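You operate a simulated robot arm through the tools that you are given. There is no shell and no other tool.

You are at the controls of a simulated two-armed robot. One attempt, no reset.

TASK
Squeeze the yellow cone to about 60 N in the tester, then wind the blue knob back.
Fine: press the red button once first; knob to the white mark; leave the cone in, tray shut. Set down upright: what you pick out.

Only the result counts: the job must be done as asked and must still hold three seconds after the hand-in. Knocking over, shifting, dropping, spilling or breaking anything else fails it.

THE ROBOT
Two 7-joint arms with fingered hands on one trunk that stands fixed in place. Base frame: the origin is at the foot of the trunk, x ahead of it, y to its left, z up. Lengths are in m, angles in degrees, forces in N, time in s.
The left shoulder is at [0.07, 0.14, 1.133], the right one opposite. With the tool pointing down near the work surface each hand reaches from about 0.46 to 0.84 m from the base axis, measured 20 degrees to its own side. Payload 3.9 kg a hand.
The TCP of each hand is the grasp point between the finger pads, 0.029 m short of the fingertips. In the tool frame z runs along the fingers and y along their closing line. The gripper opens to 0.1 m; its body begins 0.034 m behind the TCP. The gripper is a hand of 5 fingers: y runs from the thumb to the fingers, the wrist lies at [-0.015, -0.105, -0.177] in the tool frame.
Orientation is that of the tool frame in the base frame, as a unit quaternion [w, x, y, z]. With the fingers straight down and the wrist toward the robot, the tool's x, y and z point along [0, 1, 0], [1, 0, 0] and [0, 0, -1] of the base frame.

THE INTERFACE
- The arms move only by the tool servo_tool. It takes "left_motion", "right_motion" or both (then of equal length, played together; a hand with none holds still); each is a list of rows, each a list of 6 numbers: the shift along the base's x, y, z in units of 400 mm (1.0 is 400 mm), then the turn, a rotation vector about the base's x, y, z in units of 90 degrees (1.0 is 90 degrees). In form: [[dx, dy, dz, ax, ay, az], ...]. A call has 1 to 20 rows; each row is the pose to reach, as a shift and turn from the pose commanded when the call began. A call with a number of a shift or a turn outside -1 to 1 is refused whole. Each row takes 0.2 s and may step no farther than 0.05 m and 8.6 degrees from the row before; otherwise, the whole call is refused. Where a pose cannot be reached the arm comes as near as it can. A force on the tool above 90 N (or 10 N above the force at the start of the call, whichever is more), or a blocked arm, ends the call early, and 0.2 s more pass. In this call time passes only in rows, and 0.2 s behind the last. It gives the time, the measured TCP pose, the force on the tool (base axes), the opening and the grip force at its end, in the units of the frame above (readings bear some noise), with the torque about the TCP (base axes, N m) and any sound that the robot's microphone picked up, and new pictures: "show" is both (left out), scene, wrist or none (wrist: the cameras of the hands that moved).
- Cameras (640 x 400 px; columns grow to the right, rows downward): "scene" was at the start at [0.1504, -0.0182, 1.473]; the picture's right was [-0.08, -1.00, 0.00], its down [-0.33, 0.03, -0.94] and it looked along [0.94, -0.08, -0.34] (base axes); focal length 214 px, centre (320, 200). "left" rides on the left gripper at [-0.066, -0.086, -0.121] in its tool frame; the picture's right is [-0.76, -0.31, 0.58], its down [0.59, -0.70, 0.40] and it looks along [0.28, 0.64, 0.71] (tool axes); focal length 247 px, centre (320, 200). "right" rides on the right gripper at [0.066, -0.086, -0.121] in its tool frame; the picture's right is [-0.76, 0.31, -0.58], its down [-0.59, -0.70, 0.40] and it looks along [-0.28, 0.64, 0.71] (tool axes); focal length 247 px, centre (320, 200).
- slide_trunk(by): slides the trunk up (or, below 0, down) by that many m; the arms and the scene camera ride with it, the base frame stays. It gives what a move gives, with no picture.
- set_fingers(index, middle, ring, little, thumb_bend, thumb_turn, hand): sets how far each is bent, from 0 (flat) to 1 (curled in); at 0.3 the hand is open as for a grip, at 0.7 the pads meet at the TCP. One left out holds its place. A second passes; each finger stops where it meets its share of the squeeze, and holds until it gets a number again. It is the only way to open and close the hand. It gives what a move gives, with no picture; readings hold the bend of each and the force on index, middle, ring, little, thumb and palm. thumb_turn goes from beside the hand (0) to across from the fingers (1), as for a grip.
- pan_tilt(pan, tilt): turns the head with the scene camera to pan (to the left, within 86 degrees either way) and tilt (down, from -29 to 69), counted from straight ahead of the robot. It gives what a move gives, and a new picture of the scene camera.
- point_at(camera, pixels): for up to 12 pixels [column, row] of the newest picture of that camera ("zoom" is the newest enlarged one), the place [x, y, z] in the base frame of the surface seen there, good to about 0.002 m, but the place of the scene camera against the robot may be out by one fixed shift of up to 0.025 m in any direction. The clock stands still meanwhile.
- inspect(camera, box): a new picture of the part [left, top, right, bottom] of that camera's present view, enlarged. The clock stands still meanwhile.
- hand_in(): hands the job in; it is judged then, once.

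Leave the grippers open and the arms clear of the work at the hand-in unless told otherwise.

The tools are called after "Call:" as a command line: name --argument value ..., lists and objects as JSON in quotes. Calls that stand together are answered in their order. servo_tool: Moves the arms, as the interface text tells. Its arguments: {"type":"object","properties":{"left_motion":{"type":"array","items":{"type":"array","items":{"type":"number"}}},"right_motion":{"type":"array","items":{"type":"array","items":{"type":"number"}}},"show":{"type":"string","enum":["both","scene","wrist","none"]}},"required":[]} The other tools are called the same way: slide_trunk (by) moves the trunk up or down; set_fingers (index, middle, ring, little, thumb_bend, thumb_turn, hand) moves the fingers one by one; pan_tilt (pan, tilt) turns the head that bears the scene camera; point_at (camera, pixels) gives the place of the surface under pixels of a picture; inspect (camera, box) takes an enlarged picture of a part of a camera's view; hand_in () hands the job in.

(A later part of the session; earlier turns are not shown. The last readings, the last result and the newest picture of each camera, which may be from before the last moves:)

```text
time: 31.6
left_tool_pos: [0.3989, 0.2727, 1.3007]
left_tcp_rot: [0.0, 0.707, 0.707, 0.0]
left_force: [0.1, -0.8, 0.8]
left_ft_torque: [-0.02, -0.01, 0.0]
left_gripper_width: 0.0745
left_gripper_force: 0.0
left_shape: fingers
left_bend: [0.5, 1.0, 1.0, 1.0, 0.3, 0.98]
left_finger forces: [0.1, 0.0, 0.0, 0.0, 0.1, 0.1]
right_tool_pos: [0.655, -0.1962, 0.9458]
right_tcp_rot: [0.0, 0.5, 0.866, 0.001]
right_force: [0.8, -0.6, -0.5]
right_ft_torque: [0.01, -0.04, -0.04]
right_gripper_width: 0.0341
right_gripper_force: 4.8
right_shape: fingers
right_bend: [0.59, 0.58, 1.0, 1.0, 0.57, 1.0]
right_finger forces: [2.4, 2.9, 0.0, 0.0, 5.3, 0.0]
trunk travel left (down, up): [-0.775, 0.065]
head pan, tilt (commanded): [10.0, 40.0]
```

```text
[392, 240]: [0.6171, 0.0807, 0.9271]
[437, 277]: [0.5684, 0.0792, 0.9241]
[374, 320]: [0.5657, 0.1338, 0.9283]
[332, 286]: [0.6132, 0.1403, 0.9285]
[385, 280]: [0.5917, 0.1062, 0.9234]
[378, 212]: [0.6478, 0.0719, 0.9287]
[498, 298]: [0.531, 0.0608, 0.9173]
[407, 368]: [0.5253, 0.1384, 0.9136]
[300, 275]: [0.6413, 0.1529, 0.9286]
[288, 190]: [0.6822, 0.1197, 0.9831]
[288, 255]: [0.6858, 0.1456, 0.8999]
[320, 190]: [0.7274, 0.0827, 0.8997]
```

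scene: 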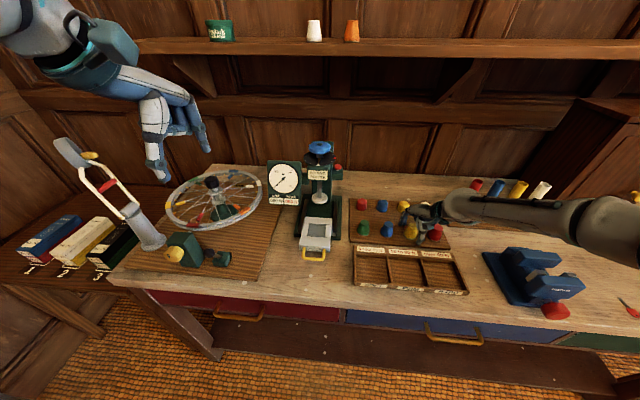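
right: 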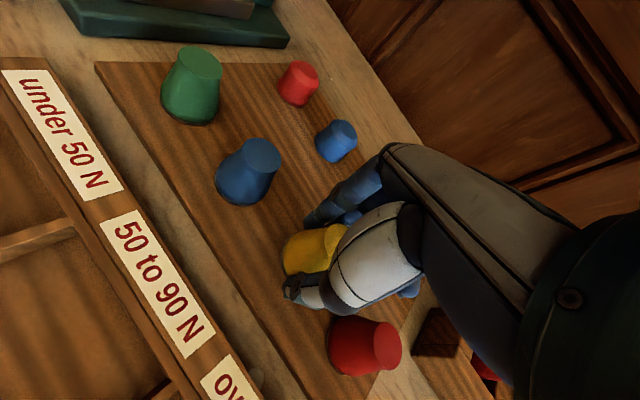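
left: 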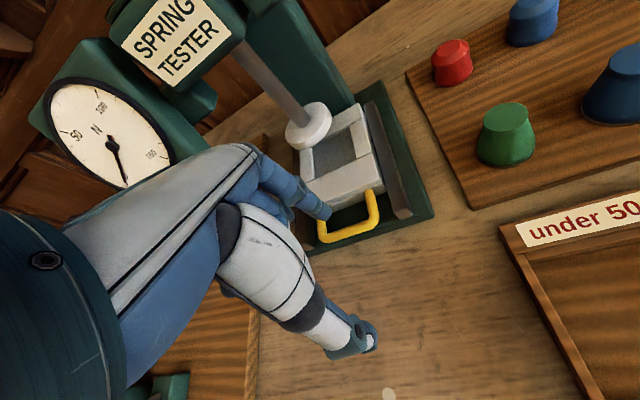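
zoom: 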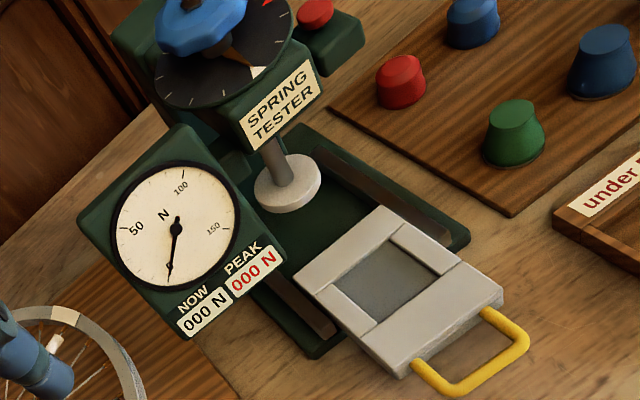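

Pocket corners give its centre ≈ (0.591, 0.1085), floor ≈0.925, rim 0.929. I lift the cone to z≈1.03 and carry it left, easing the yaw to 20° for dial-plate clearance, stopping short at y≈0.04.

Call:
servo_tool --right_motion '[[0, 0, 0.08, 0, 0, 0], [0, 0, 0.17, 0, 0, 0], [-0.01, 0.06, 0.2075, 0, 0, 0], [-0.03, 0.16, 0.2075, 0, 0, -0.03], [-0.05, 0.27, 0.2075, 0, 0, -0.06], [-0.08, 0.38, 0.2075, 0, 0, -0.09], [-0.11, 0.49, 0.2075, 0, 0, -0.111], [-0.1375, 0.59, 0.2075, 0, 0, -0.111]]' --show "both"

Call:
inspect --camera "left" --box '[340, 60, 520, 220]'

```text
time: 33.4
left_tool_pos: [0.3998, 0.2733, 1.3005]
left_tcp_rot: [0.002, 0.707, 0.707, -0.001]
left_force: [0.8, 0.1, 0.2]
left_ft_torque: [-0.01, 0.0, -0.01]
left_gripper_width: 0.0747
left_gripper_force: 0.0
left_shape: fingers
left_bend: [0.5, 1.0, 1.0, 1.0, 0.3, 0.98]
left_finger forces: [0.1, 0.0, 0.0, 0.0, 0.0, 0.0]
right_tool_pos: [0.6, 0.0408, 1.0285]
right_tcp_rot: [0.001, 0.575, 0.818, 0.0]
right_force: [0.2, -0.4, -1.1]
right_ft_torque: [-0.02, 0.0, -0.01]
right_gripper_width: 0.0341
right_gripper_force: 5.3
right_shape: fingers
right_bend: [0.59, 0.58, 1.0, 1.0, 0.57, 1.0]
right_finger forces: [2.3, 2.9, 0.0, 0.1, 5.2, 0.0]
trunk travel left (down, up): [-0.775, 0.065]
head pan, tilt (commanded): [10.0, 40.0]
```

scene: 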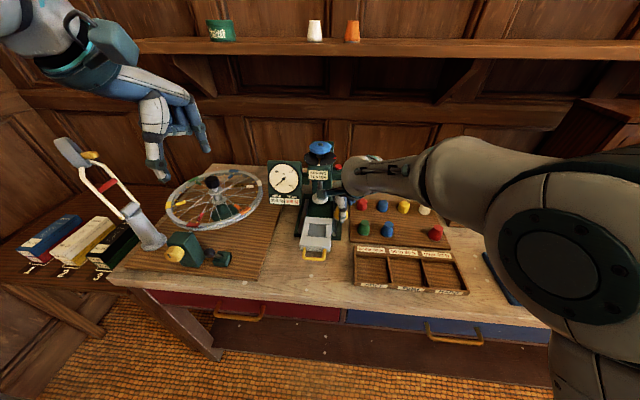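
right: 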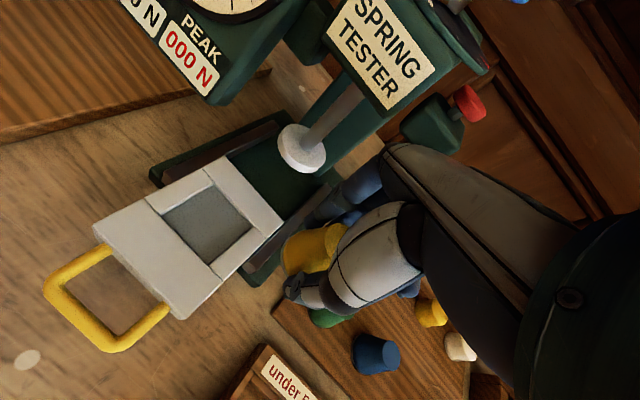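

```text
2.50 times, centred on (430, 140) of left
```

zoom: 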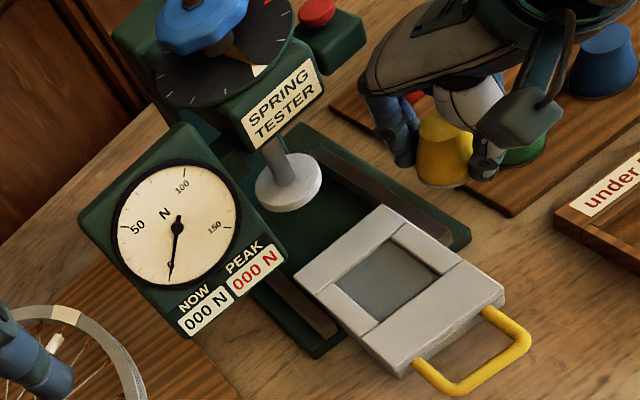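

The cone is held upright beside the tray. I measure the held cone and the nearby hand parts in this left-camera view.

Call:
point_at --camera "zoom" --pixels '[[440, 170], [420, 165], [462, 175], [443, 183], [440, 140], [432, 122], [405, 155], [480, 175], [395, 115], [365, 70], [285, 245], [290, 262]]'

Call:
point_at --camera "right" --pixels '[[300, 255], [290, 270], [325, 240], [205, 215], [165, 212], [215, 168], [252, 222], [208, 262], [300, 150], [215, 95], [270, 55]]'

```text
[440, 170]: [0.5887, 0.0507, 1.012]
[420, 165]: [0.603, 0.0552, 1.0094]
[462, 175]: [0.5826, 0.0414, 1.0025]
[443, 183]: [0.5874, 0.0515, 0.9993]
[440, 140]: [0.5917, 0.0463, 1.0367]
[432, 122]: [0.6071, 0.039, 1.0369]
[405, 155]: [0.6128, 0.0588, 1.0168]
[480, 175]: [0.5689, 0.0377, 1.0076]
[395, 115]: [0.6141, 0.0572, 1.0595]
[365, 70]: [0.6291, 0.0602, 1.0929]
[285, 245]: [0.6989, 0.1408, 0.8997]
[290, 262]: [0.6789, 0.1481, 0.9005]
```

```text
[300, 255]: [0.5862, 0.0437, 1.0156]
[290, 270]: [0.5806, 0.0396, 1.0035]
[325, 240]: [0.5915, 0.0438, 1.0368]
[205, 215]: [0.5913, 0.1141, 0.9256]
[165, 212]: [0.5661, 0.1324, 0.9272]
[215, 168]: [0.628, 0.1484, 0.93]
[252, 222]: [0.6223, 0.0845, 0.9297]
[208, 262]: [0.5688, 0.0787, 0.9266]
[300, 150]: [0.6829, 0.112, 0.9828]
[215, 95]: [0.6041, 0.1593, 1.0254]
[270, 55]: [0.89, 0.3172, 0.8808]
```

Held cone centre is 1 mm nearer and 3 mm right of the TCP; bottom is 37 mm below it. I move over the pocket centre and descend to leave the cone base ~8 mm above the rim, then check.

Call:
servo_tool --right_motion '[[-0.005, 0.06, 0, 0, 0, 0], [-0.013, 0.12, 0, 0, 0, 0], [-0.02, 0.179, 0, 0, 0, 0], [-0.02, 0.179, -0.06, 0, 0, 0], [-0.02, 0.179, -0.11, 0, 0, 0], [-0.02, 0.179, -0.138, 0, 0, 0]]' --show "wrist"

Call:
inspect --camera "left" --box '[340, 60, 520, 220]'

Call:
inspect --camera "right" --box '[200, 120, 420, 340]'

```text
time: 35.0
left_tool_pos: [0.3966, 0.267, 1.3013]
left_tcp_rot: [-0.001, 0.707, 0.707, 0.002]
left_force: [-0.5, -1.5, 0.5]
left_ft_torque: [0.04, -0.03, 0.03]
left_gripper_width: 0.0748
left_gripper_force: 0.1
left_shape: fingers
left_bend: [0.5, 1.0, 1.0, 1.0, 0.3, 0.98]
left_finger forces: [0.0, 0.0, 0.0, 0.0, 0.0, 0.0]
right_tool_pos: [0.6085, 0.0875, 1.0101]
right_tcp_rot: [-0.019, 0.596, 0.801, 0.042]
right_force: [-0.3, 0.2, -0.3]
right_ft_torque: [0.04, 0.01, 0.02]
right_gripper_width: 0.0335
right_gripper_force: 5.5
right_shape: fingers
right_bend: [0.6, 0.59, 1.0, 1.0, 0.57, 1.0]
right_finger forces: [2.8, 3.6, 0.0, 0.1, 4.8, 0.0]
trunk travel left (down, up): [-0.775, 0.065]
head pan, tilt (commanded): [10.0, 40.0]
stopped in row 6 (right hand): the arm was blocked; the commanded pose is now the measured one
```

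right: 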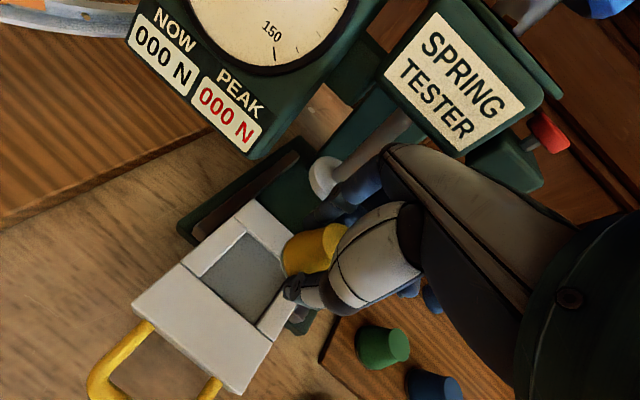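

```text
2.50 times, centred on (430, 140) of left
```

zoom: 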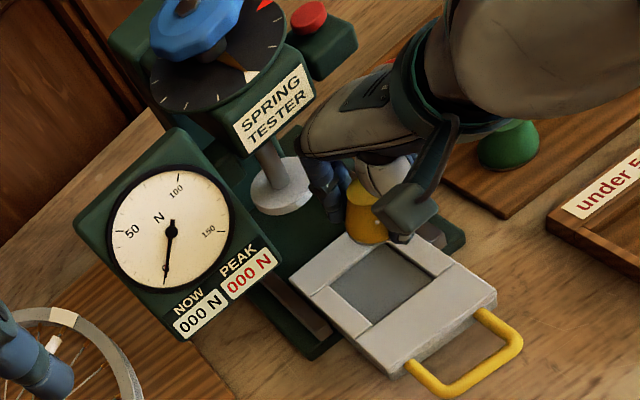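

```text
1.82 times, centred on (310, 230) of right
```

zoom: 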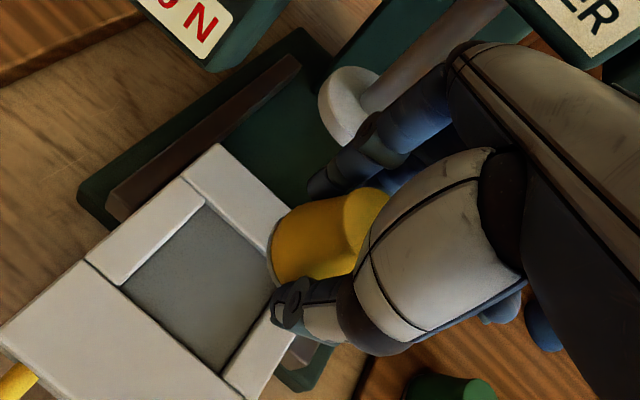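

The right arm ran out of reach in that posture (blocked in row 6, cone still held at 5.5 N, tray untouched). I back off toward the robot and right, restoring an upright 30° yaw; then I'll raise the trunk, which puts the hands lower relative to the shoulders.

Call:
servo_tool --right_motion '[[-0.04, -0.02, 0.02, -0.02, 0.002, 0.05], [-0.09, -0.05, 0.04, -0.04, 0.004, 0.1], [-0.146, -0.094, 0.06, -0.0586, 0.0057, 0.1475]]' --show "both"

```text
time: 35.8
left_tool_pos: [0.3993, 0.2715, 1.2988]
left_tcp_rot: [0.0, 0.707, 0.707, 0.0]
left_force: [-0.5, -0.3, -0.2]
left_ft_torque: [-0.02, -0.01, 0.02]
left_gripper_width: 0.0749
left_gripper_force: 0.1
left_shape: fingers
left_bend: [0.5, 1.0, 1.0, 1.0, 0.3, 0.98]
left_finger forces: [0.1, 0.0, 0.0, 0.0, 0.1, 0.1]
right_tool_pos: [0.5527, 0.0554, 1.0327]
right_tcp_rot: [0.001, 0.498, 0.867, -0.004]
right_force: [0.5, -0.4, 0.0]
right_ft_torque: [-0.02, 0.0, -0.02]
right_gripper_width: 0.0334
right_gripper_force: 5.9
right_shape: fingers
right_bend: [0.6, 0.59, 1.0, 1.0, 0.57, 1.0]
right_finger forces: [2.7, 3.6, 0.0, 0.1, 4.7, 0.1]
trunk travel left (down, up): [-0.775, 0.065]
head pan, tilt (commanded): [10.0, 40.0]
```

scene: 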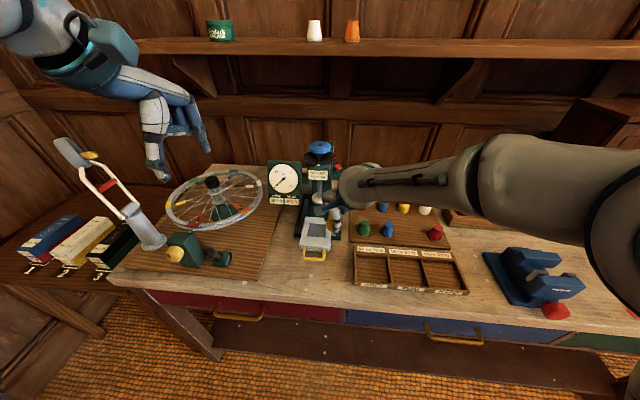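
right: 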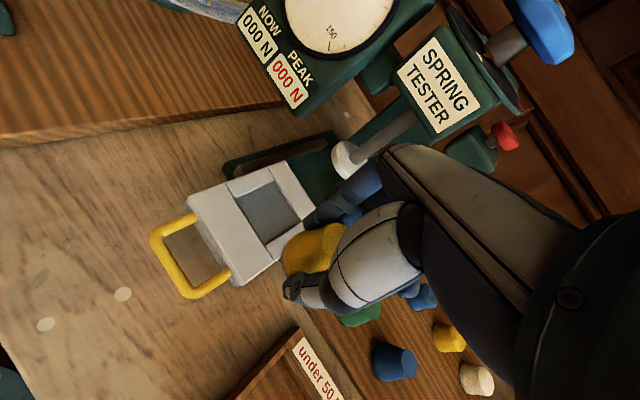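

Back and clear, cone held (5.9 N). Now raise the trunk by 0.06 m.

Call:
slide_trunk --by 0.06

Call:
inspect --camera "right" --box '[0, 0, 640, 400]'

```text
time: 36.8
left_tool_pos: [0.4009, 0.2728, 1.3604]
left_tcp_rot: [0.0, 0.707, 0.707, 0.001]
left_force: [0.7, 0.0, -0.8]
left_ft_torque: [-0.01, 0.01, 0.01]
left_gripper_width: 0.0748
left_gripper_force: 0.1
left_shape: fingers
left_bend: [0.5, 1.0, 1.0, 1.0, 0.3, 0.98]
left_finger forces: [0.0, 0.0, 0.0, 0.1, 0.0, 0.0]
right_tool_pos: [0.5534, 0.0559, 1.0901]
right_tcp_rot: [0.002, 0.498, 0.867, -0.003]
right_force: [0.2, 0.1, -0.7]
right_ft_torque: [-0.01, 0.0, -0.01]
right_gripper_width: 0.0335
right_gripper_force: 5.5
right_shape: fingers
right_bend: [0.6, 0.59, 1.0, 1.0, 0.57, 1.0]
right_finger forces: [2.7, 3.6, 0.2, 0.1, 4.6, 0.1]
trunk travel left (down, up): [-0.835, 0.005]
head pan, tilt (commanded): [10.0, 40.0]
```

```text
1.00 times, centred on (320, 200) of right (not enlarged: the box is as wide or as high as the picture)
```

zoom: 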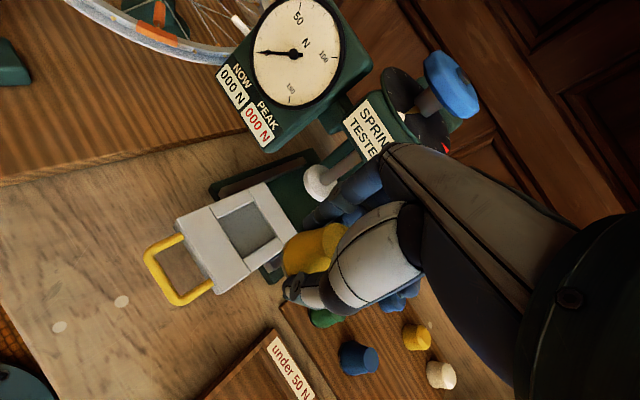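

Now I test reach here: increase yaw to ~38°, come down to z≈1.03, still right of and in front of the pocket.

Call:
servo_tool --right_motion '[[0.01, 0.01, -0.08, 0, 0, 0.045], [0.025, 0.025, -0.16, 0, 0, 0.089]]' --show "wrist"

```text
time: 37.4
left_tool_pos: [0.4012, 0.2723, 1.3602]
left_tcp_rot: [-0.001, 0.707, 0.707, -0.001]
left_force: [-0.1, 1.0, -0.7]
left_ft_torque: [-0.02, -0.01, 0.02]
left_gripper_width: 0.0748
left_gripper_force: 0.1
left_shape: fingers
left_bend: [0.5, 1.0, 1.0, 1.0, 0.3, 0.98]
left_finger forces: [0.0, 0.1, 0.1, 0.0, 0.1, 0.0]
right_tool_pos: [0.5641, 0.0656, 1.0278]
right_tcp_rot: [0.0, 0.437, 0.899, -0.004]
right_force: [1.2, -0.1, -0.6]
right_ft_torque: [-0.02, -0.04, -0.01]
right_gripper_width: 0.0332
right_gripper_force: 5.2
right_shape: fingers
right_bend: [0.6, 0.59, 1.0, 1.0, 0.57, 1.0]
right_finger forces: [2.6, 3.6, 0.0, 0.0, 4.7, 0.0]
trunk travel left (down, up): [-0.835, 0.005]
head pan, tilt (commanded): [10.0, 40.0]
```

right: 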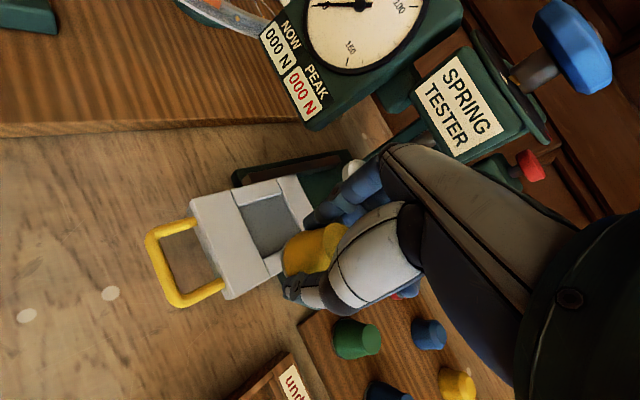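

Tracks well now (yaw 38°, no tilt). I continue over the pocket centre at this height: +27 mm x, +46 mm y.

Call:
servo_tool --right_motion '[[0.02, 0.035, 0, 0, 0, 0], [0.045, 0.075, 0, 0, 0, 0], [0.068, 0.115, 0, 0, 0, 0]]' --show "wrist"

Call:
inspect --camera "left" --box '[340, 60, 520, 220]'

```text
time: 38.2
left_tool_pos: [0.3973, 0.2707, 1.3608]
left_tcp_rot: [0.001, 0.707, 0.707, 0.001]
left_force: [0.1, -0.5, 0.0]
left_ft_torque: [-0.05, -0.01, 0.01]
left_gripper_width: 0.075
left_gripper_force: 0.0
left_shape: fingers
left_bend: [0.5, 1.0, 1.0, 1.0, 0.3, 0.98]
left_finger forces: [0.1, 0.1, 0.0, 0.0, 0.0, 0.1]
right_tool_pos: [0.5884, 0.1122, 1.028]
right_tcp_rot: [0.001, 0.436, 0.9, -0.004]
right_force: [-5.9, -1.4, -1.7]
right_ft_torque: [0.08, -0.29, -0.2]
right_gripper_width: 0.0336
right_gripper_force: 8.3
right_shape: fingers
right_bend: [0.6, 0.59, 1.0, 1.0, 0.57, 1.0]
right_finger forces: [2.6, 3.6, 0.0, 5.3, 4.6, 0.0]
trunk travel left (down, up): [-0.835, 0.005]
head pan, tilt (commanded): [10.0, 40.0]
```

right: 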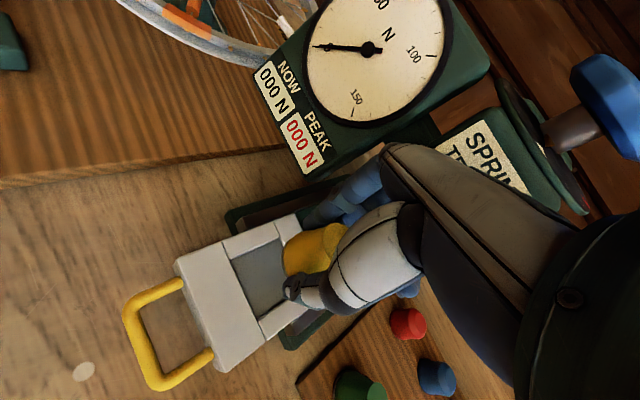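

```text
2.50 times, centred on (430, 140) of left
```

zoom: 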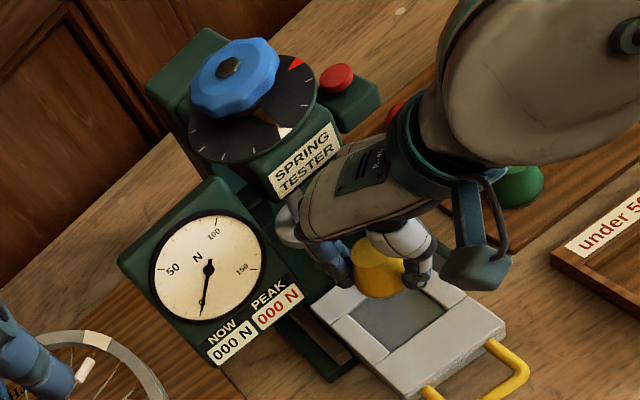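

Contact: the little finger (5.3 N) touches the tester's head with about 6 N. I back straight off at once.

Call:
servo_tool --right_motion '[[-0.03, -0.01, 0, 0, 0, 0], [-0.075, -0.04, 0, 0, 0, 0]]' --show "wrist"

Call:
inspect --camera "left" --box '[340, 60, 520, 220]'

Call:
inspect --camera "right" --box '[220, 80, 480, 260]'

```text
time: 38.8
left_tool_pos: [0.3982, 0.2706, 1.3616]
left_tcp_rot: [0.001, 0.707, 0.707, 0.0]
left_force: [-0.3, -0.3, -0.7]
left_ft_torque: [0.01, 0.01, 0.03]
left_gripper_width: 0.0747
left_gripper_force: 0.1
left_shape: fingers
left_bend: [0.5, 1.0, 1.0, 1.0, 0.3, 0.98]
left_finger forces: [0.1, 0.0, 0.0, 0.0, 0.1, 0.1]
right_tool_pos: [0.557, 0.0958, 1.0289]
right_tcp_rot: [0.003, 0.437, 0.899, -0.002]
right_force: [0.2, -0.1, -0.7]
right_ft_torque: [0.01, -0.04, 0.06]
right_gripper_width: 0.0332
right_gripper_force: 5.5
right_shape: fingers
right_bend: [0.6, 0.59, 1.0, 1.0, 0.57, 1.0]
right_finger forces: [2.4, 3.6, 0.0, 0.0, 4.6, 0.1]
trunk travel left (down, up): [-0.835, 0.005]
head pan, tilt (commanded): [10.0, 40.0]
```

right: 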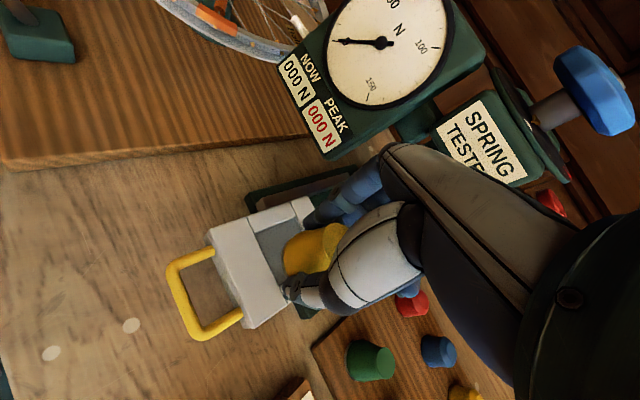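

```text
2.50 times, centred on (430, 140) of left
```

zoom: 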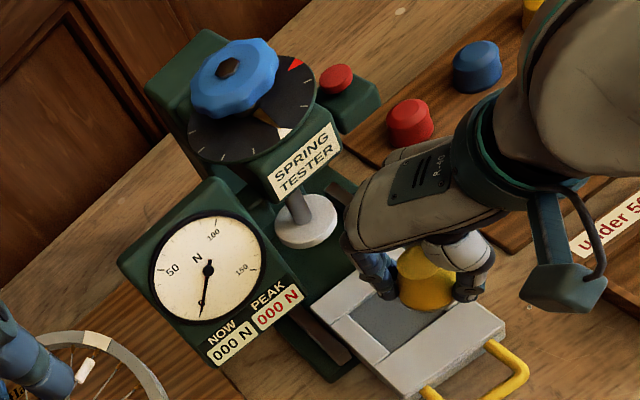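

```text
2.22 times, centred on (350, 170) of right
```

zoom: 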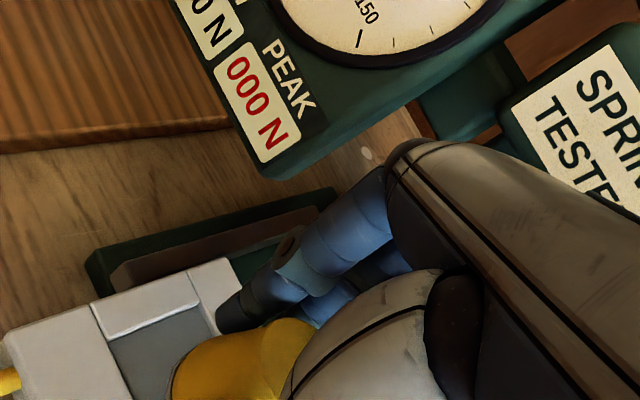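

Free again. I verify that the tester did not move and measure the head's underside, dial plate corner and pocket in this left view.

Call:
point_at --camera "zoom" --pixels '[[300, 260], [280, 130], [215, 140], [310, 50], [470, 110], [400, 60]]'

Call:
inspect --camera "left" --box '[340, 60, 520, 220]'

```text
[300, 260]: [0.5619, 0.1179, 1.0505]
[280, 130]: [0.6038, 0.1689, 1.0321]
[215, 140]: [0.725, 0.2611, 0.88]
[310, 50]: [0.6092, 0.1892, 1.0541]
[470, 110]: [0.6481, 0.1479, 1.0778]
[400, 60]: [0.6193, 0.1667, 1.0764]
```

```text
2.50 times, centred on (430, 140) of left
```

zoom: 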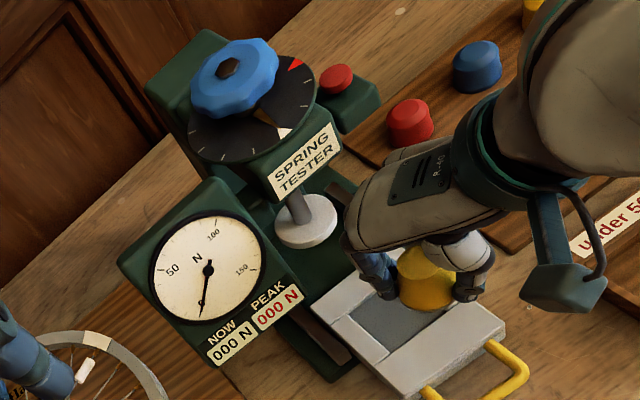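

Call:
point_at --camera "zoom" --pixels '[[228, 68], [336, 77], [280, 195], [338, 148], [300, 165], [303, 310], [210, 368], [305, 228], [350, 318], [385, 358], [313, 308], [415, 290]]'

```text
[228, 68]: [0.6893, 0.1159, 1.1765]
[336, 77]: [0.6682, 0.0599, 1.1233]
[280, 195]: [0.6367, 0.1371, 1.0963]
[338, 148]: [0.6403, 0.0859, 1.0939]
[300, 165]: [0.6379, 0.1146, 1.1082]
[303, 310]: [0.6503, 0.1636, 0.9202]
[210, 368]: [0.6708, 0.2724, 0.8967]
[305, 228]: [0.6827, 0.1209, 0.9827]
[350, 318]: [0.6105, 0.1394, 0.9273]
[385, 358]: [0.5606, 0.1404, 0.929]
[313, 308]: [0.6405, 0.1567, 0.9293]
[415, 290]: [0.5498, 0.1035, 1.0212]
```

Tester has not moved (knob (0.689,0.116), button unchanged). The head's front face is at x≈0.638 with its underside ≈1.09, so I must go in low, under it. I descend here to z≈0.978 first, then slide forward over the pocket.

Call:
servo_tool --right_motion '[[0, 0, -0.06, 0, 0, 0], [0, 0, -0.127, 0, 0, 0], [0.025, 0.01, -0.127, 0, 0, 0], [0.05, 0.02, -0.127, 0, 0, 0]]' --show "wrist"

Call:
inspect --camera "left" --box '[370, 80, 510, 220]'

```text
time: 39.8
left_tool_pos: [0.4009, 0.2724, 1.3597]
left_tcp_rot: [0.0, 0.707, 0.707, 0.0]
left_force: [-0.2, 0.1, 0.8]
left_ft_torque: [-0.02, 0.01, -0.01]
left_gripper_width: 0.0749
left_gripper_force: 0.2
left_shape: fingers
left_bend: [0.5, 1.0, 1.0, 1.0, 0.3, 0.98]
left_finger forces: [0.0, 0.0, 0.0, 0.0, 0.0, 0.1]
right_tool_pos: [0.5796, 0.1034, 0.9759]
right_tcp_rot: [0.001, 0.438, 0.899, -0.003]
right_force: [-0.5, -0.5, -0.4]
right_ft_torque: [0.0, 0.0, 0.01]
right_gripper_width: 0.0333
right_gripper_force: 4.8
right_shape: fingers
right_bend: [0.6, 0.59, 1.0, 1.0, 0.57, 1.0]
right_finger forces: [2.5, 3.5, 0.1, 0.0, 4.5, 0.0]
trunk travel left (down, up): [-0.835, 0.005]
head pan, tilt (commanded): [10.0, 40.0]
```

right: 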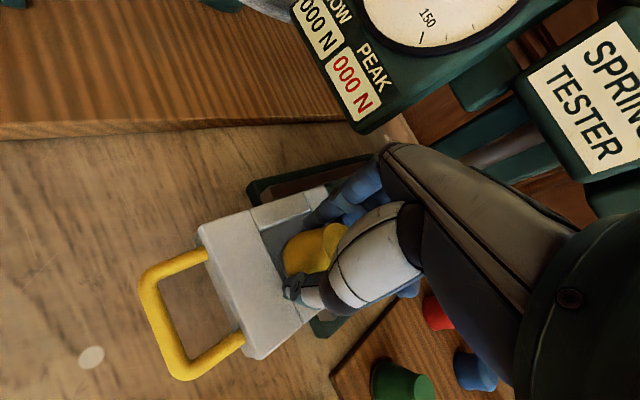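

```text
2.86 times, centred on (440, 150) of left
```

zoom: 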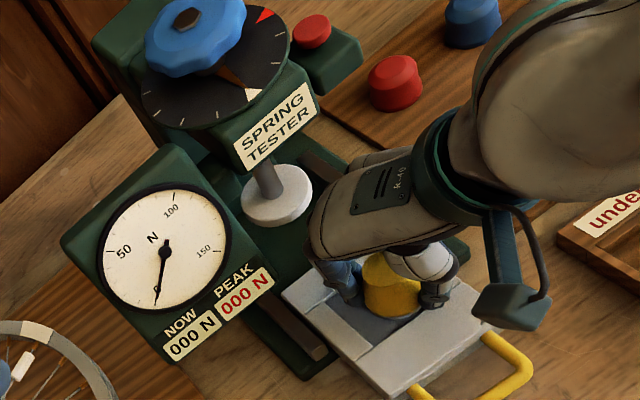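

No contact. I look closely at cone versus pocket from the right wrist camera.

Call:
inspect --camera "right" --box '[190, 160, 370, 330]'

```text
2.35 times, centred on (280, 245) of right
```

zoom: 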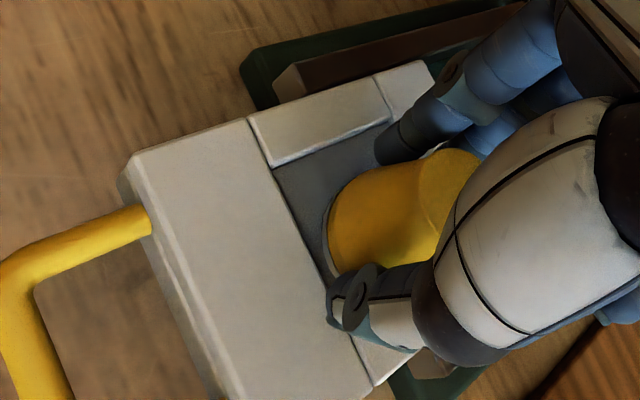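

Call:
point_at --camera "zoom" --pixels '[[337, 240], [335, 215], [350, 190], [345, 265], [370, 230], [440, 165], [272, 170], [390, 120], [385, 135], [318, 255], [305, 200], [345, 310]]'

```text
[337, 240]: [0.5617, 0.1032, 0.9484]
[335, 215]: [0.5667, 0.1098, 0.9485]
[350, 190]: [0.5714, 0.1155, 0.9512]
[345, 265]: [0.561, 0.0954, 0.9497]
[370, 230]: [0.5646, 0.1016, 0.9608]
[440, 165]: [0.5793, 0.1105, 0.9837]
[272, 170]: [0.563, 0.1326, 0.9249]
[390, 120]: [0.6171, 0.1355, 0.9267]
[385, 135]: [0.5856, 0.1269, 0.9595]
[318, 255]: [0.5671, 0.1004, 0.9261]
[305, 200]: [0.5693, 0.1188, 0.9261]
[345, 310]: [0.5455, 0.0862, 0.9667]
```

Held cone centre ≈ (0.579, 0.099). It needs +12 mm x, +8 mm y to the pocket centre. I move there, then lower to about 2 mm above the floor.

Call:
servo_tool --right_motion '[[0.015, 0.01, 0, 0, 0, 0], [0.03, 0.0205, 0, 0, 0, 0], [0.03, 0.0205, -0.015, 0, 0, 0], [0.03, 0.0205, -0.027, 0, 0, 0]]' --show "wrist"

Call:
inspect --camera "right" --box '[190, 160, 370, 330]'

Call:
inspect --camera "left" --box '[370, 80, 510, 220]'

```text
time: 40.8
left_tool_pos: [0.3992, 0.2716, 1.3603]
left_tcp_rot: [0.0, 0.707, 0.707, 0.0]
left_force: [-0.1, -1.4, -0.2]
left_ft_torque: [0.02, 0.0, -0.02]
left_gripper_width: 0.0749
left_gripper_force: 0.0
left_shape: fingers
left_bend: [0.5, 1.0, 1.0, 1.0, 0.3, 0.98]
left_finger forces: [0.0, 0.1, 0.1, 0.0, 0.0, 0.1]
right_tool_pos: [0.592, 0.1122, 0.9645]
right_tcp_rot: [0.001, 0.437, 0.9, -0.003]
right_force: [0.2, -1.6, -1.0]
right_ft_torque: [-0.03, 0.01, -0.03]
right_gripper_width: 0.0337
right_gripper_force: 5.1
right_shape: fingers
right_bend: [0.6, 0.59, 1.0, 1.0, 0.57, 1.0]
right_finger forces: [2.4, 3.6, 0.0, 0.1, 4.4, 0.0]
trunk travel left (down, up): [-0.835, 0.005]
head pan, tilt (commanded): [10.0, 40.0]
```

right: 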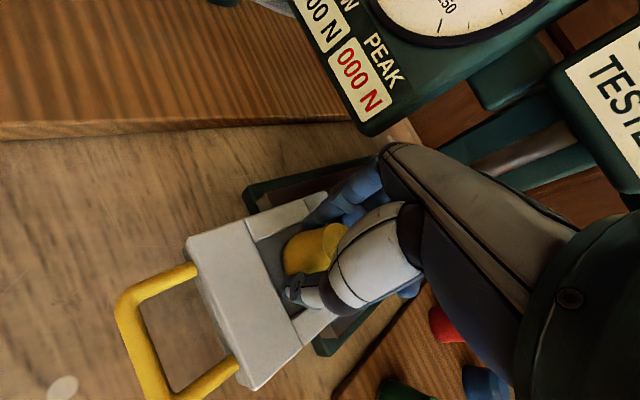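

```text
2.35 times, centred on (280, 245) of right
```

zoom: 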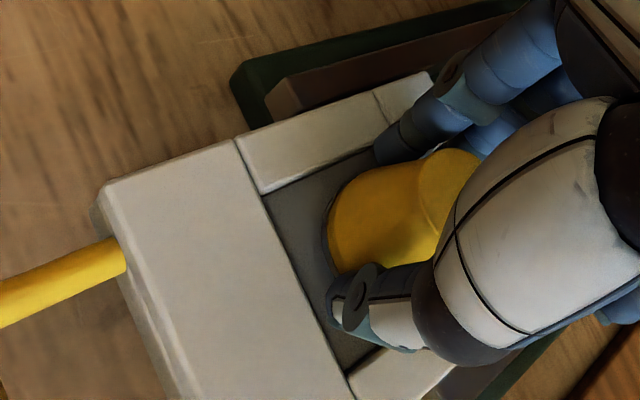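

```text
2.86 times, centred on (440, 150) of left
```

zoom: 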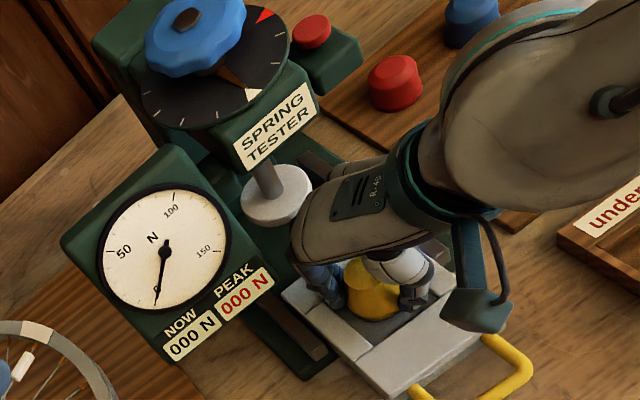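

The cone is within the pocket outline. I lower the last few millimetres in 1 mm steps till it touches the floor.

Call:
servo_tool --right_motion '[[0, 0, -0.003, 0, 0, 0], [0, 0, -0.006, 0, 0, 0]]' --show "wrist"

Call:
inspect --camera "right" --box '[190, 160, 370, 330]'

```text
time: 41.4
left_tool_pos: [0.3987, 0.2731, 1.3599]
left_tcp_rot: [0.0, 0.708, 0.706, 0.0]
left_force: [-0.3, 0.4, -0.5]
left_ft_torque: [0.01, 0.02, -0.02]
left_gripper_width: 0.0747
left_gripper_force: 0.0
left_shape: fingers
left_bend: [0.5, 1.0, 1.0, 1.0, 0.3, 0.98]
left_finger forces: [0.0, 0.1, 0.0, 0.1, 0.0, 0.0]
right_tool_pos: [0.5918, 0.112, 0.9619]
right_tcp_rot: [0.002, 0.437, 0.9, -0.002]
right_force: [0.8, 1.2, -0.1]
right_ft_torque: [0.04, -0.01, 0.04]
right_gripper_width: 0.0337
right_gripper_force: 6.0
right_shape: fingers
right_bend: [0.6, 0.59, 1.0, 1.0, 0.57, 1.0]
right_finger forces: [2.7, 3.8, 0.0, 0.0, 4.6, 0.0]
trunk travel left (down, up): [-0.835, 0.005]
head pan, tilt (commanded): [10.0, 40.0]
```

right: 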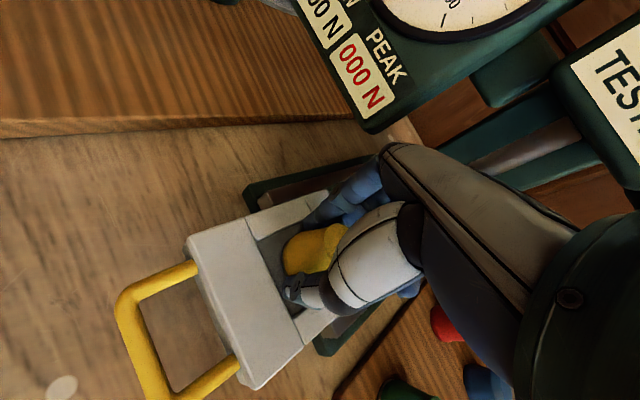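

```text
2.35 times, centred on (280, 245) of right
```

zoom: 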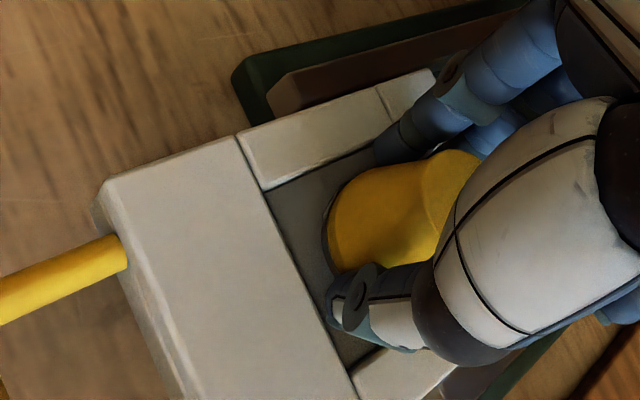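

No floor contact yet (force ≈ 0). Two more 1 mm steps.

Call:
servo_tool --right_motion '[[0, 0, -0.0025, 0, 0, 0], [0, 0, -0.005, 0, 0, 0]]' --show "none"

Call:
inspect --camera "right" --box '[240, 190, 340, 290]'

```text
time: 42.0
left_tool_pos: [0.3995, 0.2717, 1.3601]
left_tcp_rot: [0.0, 0.707, 0.707, 0.0]
left_force: [0.3, -0.5, 0.1]
left_ft_torque: [0.01, -0.04, -0.01]
left_gripper_width: 0.0747
left_gripper_force: 0.1
left_shape: fingers
left_bend: [0.5, 1.0, 1.0, 1.0, 0.3, 0.98]
left_finger forces: [0.0, 0.1, 0.0, 0.0, 0.1, 0.0]
right_tool_pos: [0.5917, 0.1115, 0.9625]
right_tcp_rot: [0.002, 0.438, 0.899, -0.002]
right_force: [0.0, 1.6, 6.1]
right_ft_torque: [0.05, -0.16, 0.05]
right_gripper_width: 0.0331
right_gripper_force: 8.5
right_shape: fingers
right_bend: [0.6, 0.59, 1.0, 1.0, 0.57, 1.0]
right_finger forces: [2.9, 9.2, 0.1, 0.0, 4.9, 0.0]
trunk travel left (down, up): [-0.835, 0.005]
head pan, tilt (commanded): [10.0, 40.0]
```

```text
4.00 times, centred on (290, 240) of right
```

zoom: 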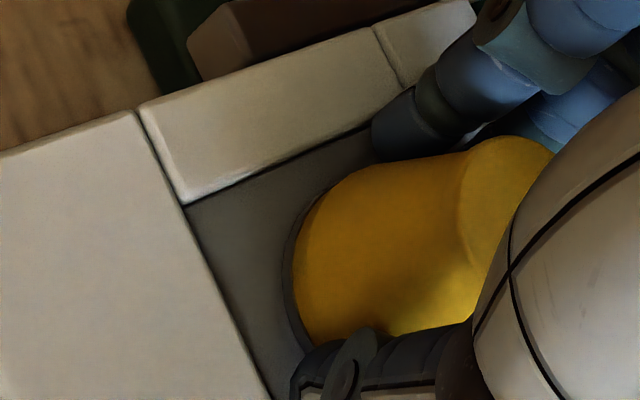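

Force 6 N up, mostly on the middle finger – its tip is touching the rear rim. I check how far the cone is above the floor by measuring its top and lower edge.

Call:
point_at --camera "zoom" --pixels '[[515, 155], [500, 150], [300, 260], [300, 290], [310, 320], [325, 215], [285, 260], [280, 290], [270, 240], [240, 200]]'

```text
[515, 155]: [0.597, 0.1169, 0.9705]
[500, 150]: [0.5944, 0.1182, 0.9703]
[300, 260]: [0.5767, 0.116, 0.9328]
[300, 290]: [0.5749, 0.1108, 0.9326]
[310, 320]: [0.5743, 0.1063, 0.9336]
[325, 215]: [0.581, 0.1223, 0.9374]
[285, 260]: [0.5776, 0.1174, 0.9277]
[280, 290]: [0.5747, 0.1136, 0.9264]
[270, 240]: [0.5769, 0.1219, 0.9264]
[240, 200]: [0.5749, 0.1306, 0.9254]
```

Cone top is at 0.9705, i.e. its base is on the pocket floor; centre ≈ (0.594, 0.108). I open the fingers a little to release it.

Call:
set_fingers --hand "right" --index 0.52 --middle 0.52 --thumb_bend 0.5

Call:
inspect --camera "right" --box '[190, 160, 370, 330]'

```text
time: 43.0
left_tool_pos: [0.3976, 0.2722, 1.3606]
left_tcp_rot: [0.0, 0.707, 0.708, 0.0]
left_force: [-0.4, 0.3, -0.4]
left_ft_torque: [0.0, -0.04, 0.02]
left_gripper_width: 0.0748
left_gripper_force: 0.1
left_shape: fingers
left_bend: [0.5, 1.0, 1.0, 1.0, 0.3, 0.98]
left_finger forces: [0.0, 0.0, 0.1, 0.0, 0.0, 0.0]
right_tool_pos: [0.5918, 0.1104, 0.9609]
right_tcp_rot: [0.001, 0.437, 0.899, -0.003]
right_force: [1.2, -1.4, 7.1]
right_ft_torque: [0.03, -0.1, -0.02]
right_gripper_width: 0.0438
right_gripper_force: 4.0
right_shape: fingers
right_bend: [0.52, 0.54, 1.0, 1.0, 0.52, 1.0]
right_finger forces: [0.0, 5.4, 0.0, 0.1, 2.2, 0.0]
trunk travel left (down, up): [-0.835, 0.005]
head pan, tilt (commanded): [10.0, 40.0]
```

```text
2.35 times, centred on (280, 245) of right
```

zoom: 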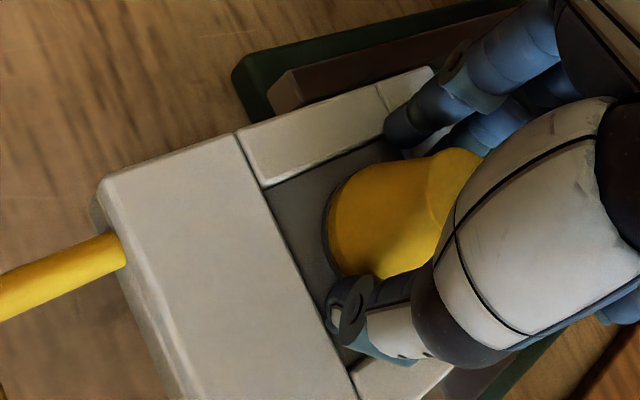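

The fingers are off the cone; middle and thumb tips now touch the pocket's walls from inside. I raise straight up slowly, watching that the cone stays.

Call:
servo_tool --right_motion '[[0, 0, 0.005, 0, 0, 0], [0, 0, 0.0125, 0, 0, 0], [0, 0, 0.02, 0, 0, 0]]' --show "none"

Call:
inspect --camera "right" --box '[190, 160, 370, 330]'

```text
time: 43.8
left_tool_pos: [0.3994, 0.2723, 1.3605]
left_tcp_rot: [0.0, 0.707, 0.707, 0.0]
left_force: [0.3, 0.2, 0.1]
left_ft_torque: [0.05, 0.0, -0.02]
left_gripper_width: 0.0746
left_gripper_force: 0.0
left_shape: fingers
left_bend: [0.5, 1.0, 1.0, 1.0, 0.3, 0.98]
left_finger forces: [0.0, 0.1, 0.0, 0.0, 0.1, 0.1]
right_tool_pos: [0.592, 0.1109, 0.9689]
right_tcp_rot: [0.001, 0.436, 0.9, -0.003]
right_force: [0.4, -1.0, -0.9]
right_ft_torque: [-0.02, -0.02, 0.04]
right_gripper_width: 0.0472
right_gripper_force: 0.0
right_shape: fingers
right_bend: [0.52, 0.52, 1.0, 1.0, 0.5, 1.0]
right_finger forces: [0.0, 0.0, 0.0, 0.1, 0.0, 0.1]
trunk travel left (down, up): [-0.835, 0.005]
head pan, tilt (commanded): [10.0, 40.0]
```

```text
2.35 times, centred on (280, 245) of right
```

zoom: 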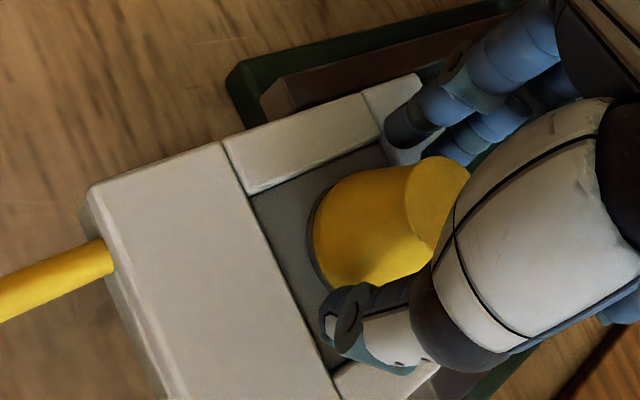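

The cone stands upright in the pocket, hand free of forces. I raise to z≈1.008 (still under the tester head), then draw back toward the robot and right, and up.

Call:
servo_tool --right_motion '[[0, 0, 0.03, 0, 0, 0], [0, 0, 0.065, 0, 0, 0], [0, 0, 0.098, 0, 0, 0]]' --show "none"

Call:
inspect --camera "right" --box '[190, 130, 400, 330]'

Call:
inspect --camera "left" --box '[370, 80, 510, 220]'

```text
time: 44.6
left_tool_pos: [0.3997, 0.2713, 1.3593]
left_tcp_rot: [0.0, 0.707, 0.707, 0.0]
left_force: [-0.2, -0.9, 0.9]
left_ft_torque: [0.01, 0.0, 0.01]
left_gripper_width: 0.0749
left_gripper_force: 0.1
left_shape: fingers
left_bend: [0.5, 1.0, 1.0, 1.0, 0.3, 0.98]
left_finger forces: [0.0, 0.0, 0.0, 0.1, 0.0, 0.0]
right_tool_pos: [0.5927, 0.1106, 1.0074]
right_tcp_rot: [0.001, 0.437, 0.899, -0.004]
right_force: [0.2, -1.4, 0.0]
right_ft_torque: [-0.03, 0.01, 0.03]
right_gripper_width: 0.0474
right_gripper_force: 0.0
right_shape: fingers
right_bend: [0.52, 0.52, 1.0, 1.0, 0.5, 1.0]
right_finger forces: [0.0, 0.0, 0.0, 0.0, 0.0, 0.0]
trunk travel left (down, up): [-0.835, 0.005]
head pan, tilt (commanded): [10.0, 40.0]
```

```text
2.00 times, centred on (295, 230) of right
```

zoom: 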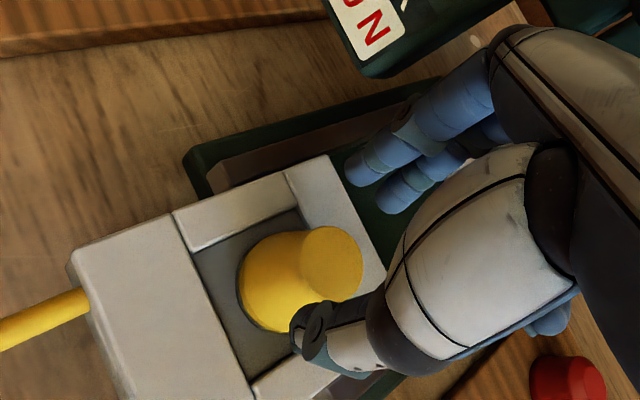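

```text
2.86 times, centred on (440, 150) of left
```

zoom: 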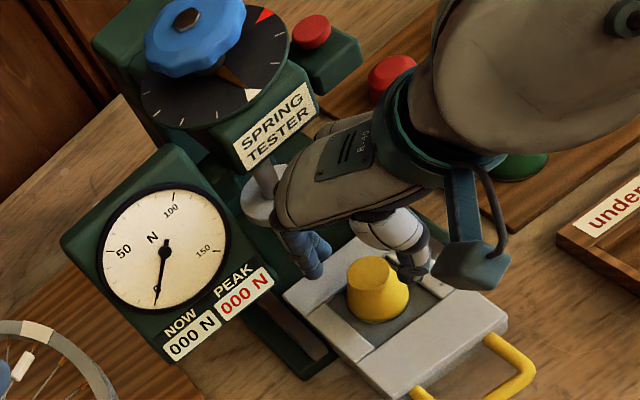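

I check the fingertips' height against the cone top (0.9705) before drawing back over it.

Call:
point_at --camera "zoom" --pixels '[[310, 270], [305, 245], [290, 190], [320, 250], [305, 275], [415, 245], [400, 270], [420, 265], [280, 215], [375, 290]]'

```text
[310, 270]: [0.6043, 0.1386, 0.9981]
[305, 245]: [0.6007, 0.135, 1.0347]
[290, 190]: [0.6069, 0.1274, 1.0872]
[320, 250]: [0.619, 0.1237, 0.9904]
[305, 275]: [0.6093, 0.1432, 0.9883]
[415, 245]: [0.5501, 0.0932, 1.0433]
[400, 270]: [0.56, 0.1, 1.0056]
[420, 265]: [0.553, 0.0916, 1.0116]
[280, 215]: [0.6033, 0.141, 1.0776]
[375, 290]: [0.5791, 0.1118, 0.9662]
```

Fingertips are ≥12 mm above the cone top. I draw back along the finger direction and then up.

Call:
servo_tool --right_motion '[[-0.05, -0.04, 0, 0, 0, 0], [-0.12, -0.09, 0.0, 0, 0, 0], [-0.19, -0.13, 0.03, 0, 0, 0], [-0.25, -0.13, 0.1, 0, 0, 0]]' --show "none"

Call:
set_fingers --hand "right" --index 0.5 --middle 1.0 --thumb_bend 0.3

Call:
inspect --camera "right" --box '[0, 0, 640, 400]'

Call:
inspect --camera "left" --box '[340, 60, 540, 240]'

```text
time: 45.6
left_tool_pos: [0.3979, 0.2711, 1.3604]
left_tcp_rot: [0.001, 0.707, 0.707, 0.001]
left_force: [0.0, 0.4, -0.2]
left_ft_torque: [-0.01, -0.02, 0.0]
left_gripper_width: 0.0744
left_gripper_force: 0.0
left_shape: fingers
left_bend: [0.5, 1.0, 1.0, 1.0, 0.3, 0.98]
left_finger forces: [0.0, 0.1, 0.1, 0.0, 0.1, 0.1]
right_tool_pos: [0.489, 0.0592, 1.0498]
right_tcp_rot: [0.002, 0.437, 0.9, -0.003]
right_force: [-0.3, -0.4, -0.3]
right_ft_torque: [0.01, 0.0, 0.02]
right_gripper_width: 0.0473
right_gripper_force: 0.1
right_shape: fingers
right_bend: [0.52, 0.52, 1.0, 1.0, 0.5, 1.0]
right_finger forces: [0.0, 0.0, 0.0, 0.0, 0.1, 0.0]
trunk travel left (down, up): [-0.835, 0.005]
head pan, tilt (commanded): [10.0, 40.0]
```

```text
time: 46.6
left_tool_pos: [0.3995, 0.2715, 1.3599]
left_tcp_rot: [0.0, 0.707, 0.707, 0.0]
left_force: [0.3, -0.2, 0.1]
left_ft_torque: [0.02, 0.0, -0.02]
left_gripper_width: 0.0746
left_gripper_force: 0.0
left_shape: fingers
left_bend: [0.5, 1.0, 1.0, 1.0, 0.3, 0.98]
left_finger forces: [0.0, 0.0, 0.0, 0.0, 0.0, 0.0]
right_tool_pos: [0.493, 0.0596, 1.0469]
right_tcp_rot: [0.001, 0.437, 0.9, -0.003]
right_force: [-0.7, 0.1, 0.0]
right_ft_torque: [0.0, -0.01, -0.03]
right_gripper_width: 0.0744
right_gripper_force: 0.1
right_shape: fingers
right_bend: [0.5, 1.0, 1.0, 1.0, 0.3, 0.98]
right_finger forces: [0.0, 0.1, 0.0, 0.1, 0.0, 0.0]
trunk travel left (down, up): [-0.835, 0.005]
head pan, tilt (commanded): [10.0, 40.0]
```

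```text
1.00 times, centred on (320, 200) of right (not enlarged: the box is as wide or as high as the picture)
```

zoom: 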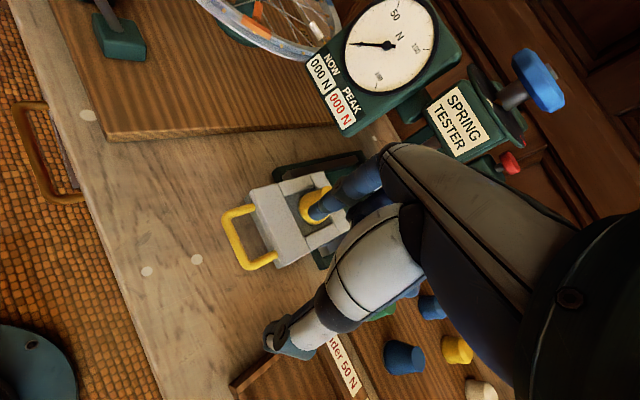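

```text
2.22 times, centred on (440, 150) of left
```

zoom: 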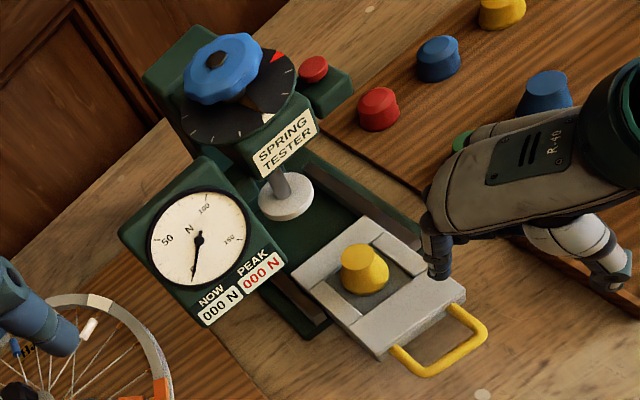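

The cone stands well centred in the pocket. I measure handle and cone for the push.

Call:
point_at --camera "zoom" --pixels '[[440, 365], [482, 335], [425, 372], [400, 352], [456, 310], [430, 335], [460, 295], [383, 350], [358, 255], [300, 195], [440, 270], [315, 295]]'

```text
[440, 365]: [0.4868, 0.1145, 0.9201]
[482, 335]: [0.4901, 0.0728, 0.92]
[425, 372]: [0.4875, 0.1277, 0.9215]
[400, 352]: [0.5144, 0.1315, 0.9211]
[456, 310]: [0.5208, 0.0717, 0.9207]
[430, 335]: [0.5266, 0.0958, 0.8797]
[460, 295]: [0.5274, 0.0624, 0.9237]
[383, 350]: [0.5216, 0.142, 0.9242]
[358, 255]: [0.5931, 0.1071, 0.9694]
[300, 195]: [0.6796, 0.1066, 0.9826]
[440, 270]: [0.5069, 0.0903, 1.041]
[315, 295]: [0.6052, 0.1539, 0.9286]
```

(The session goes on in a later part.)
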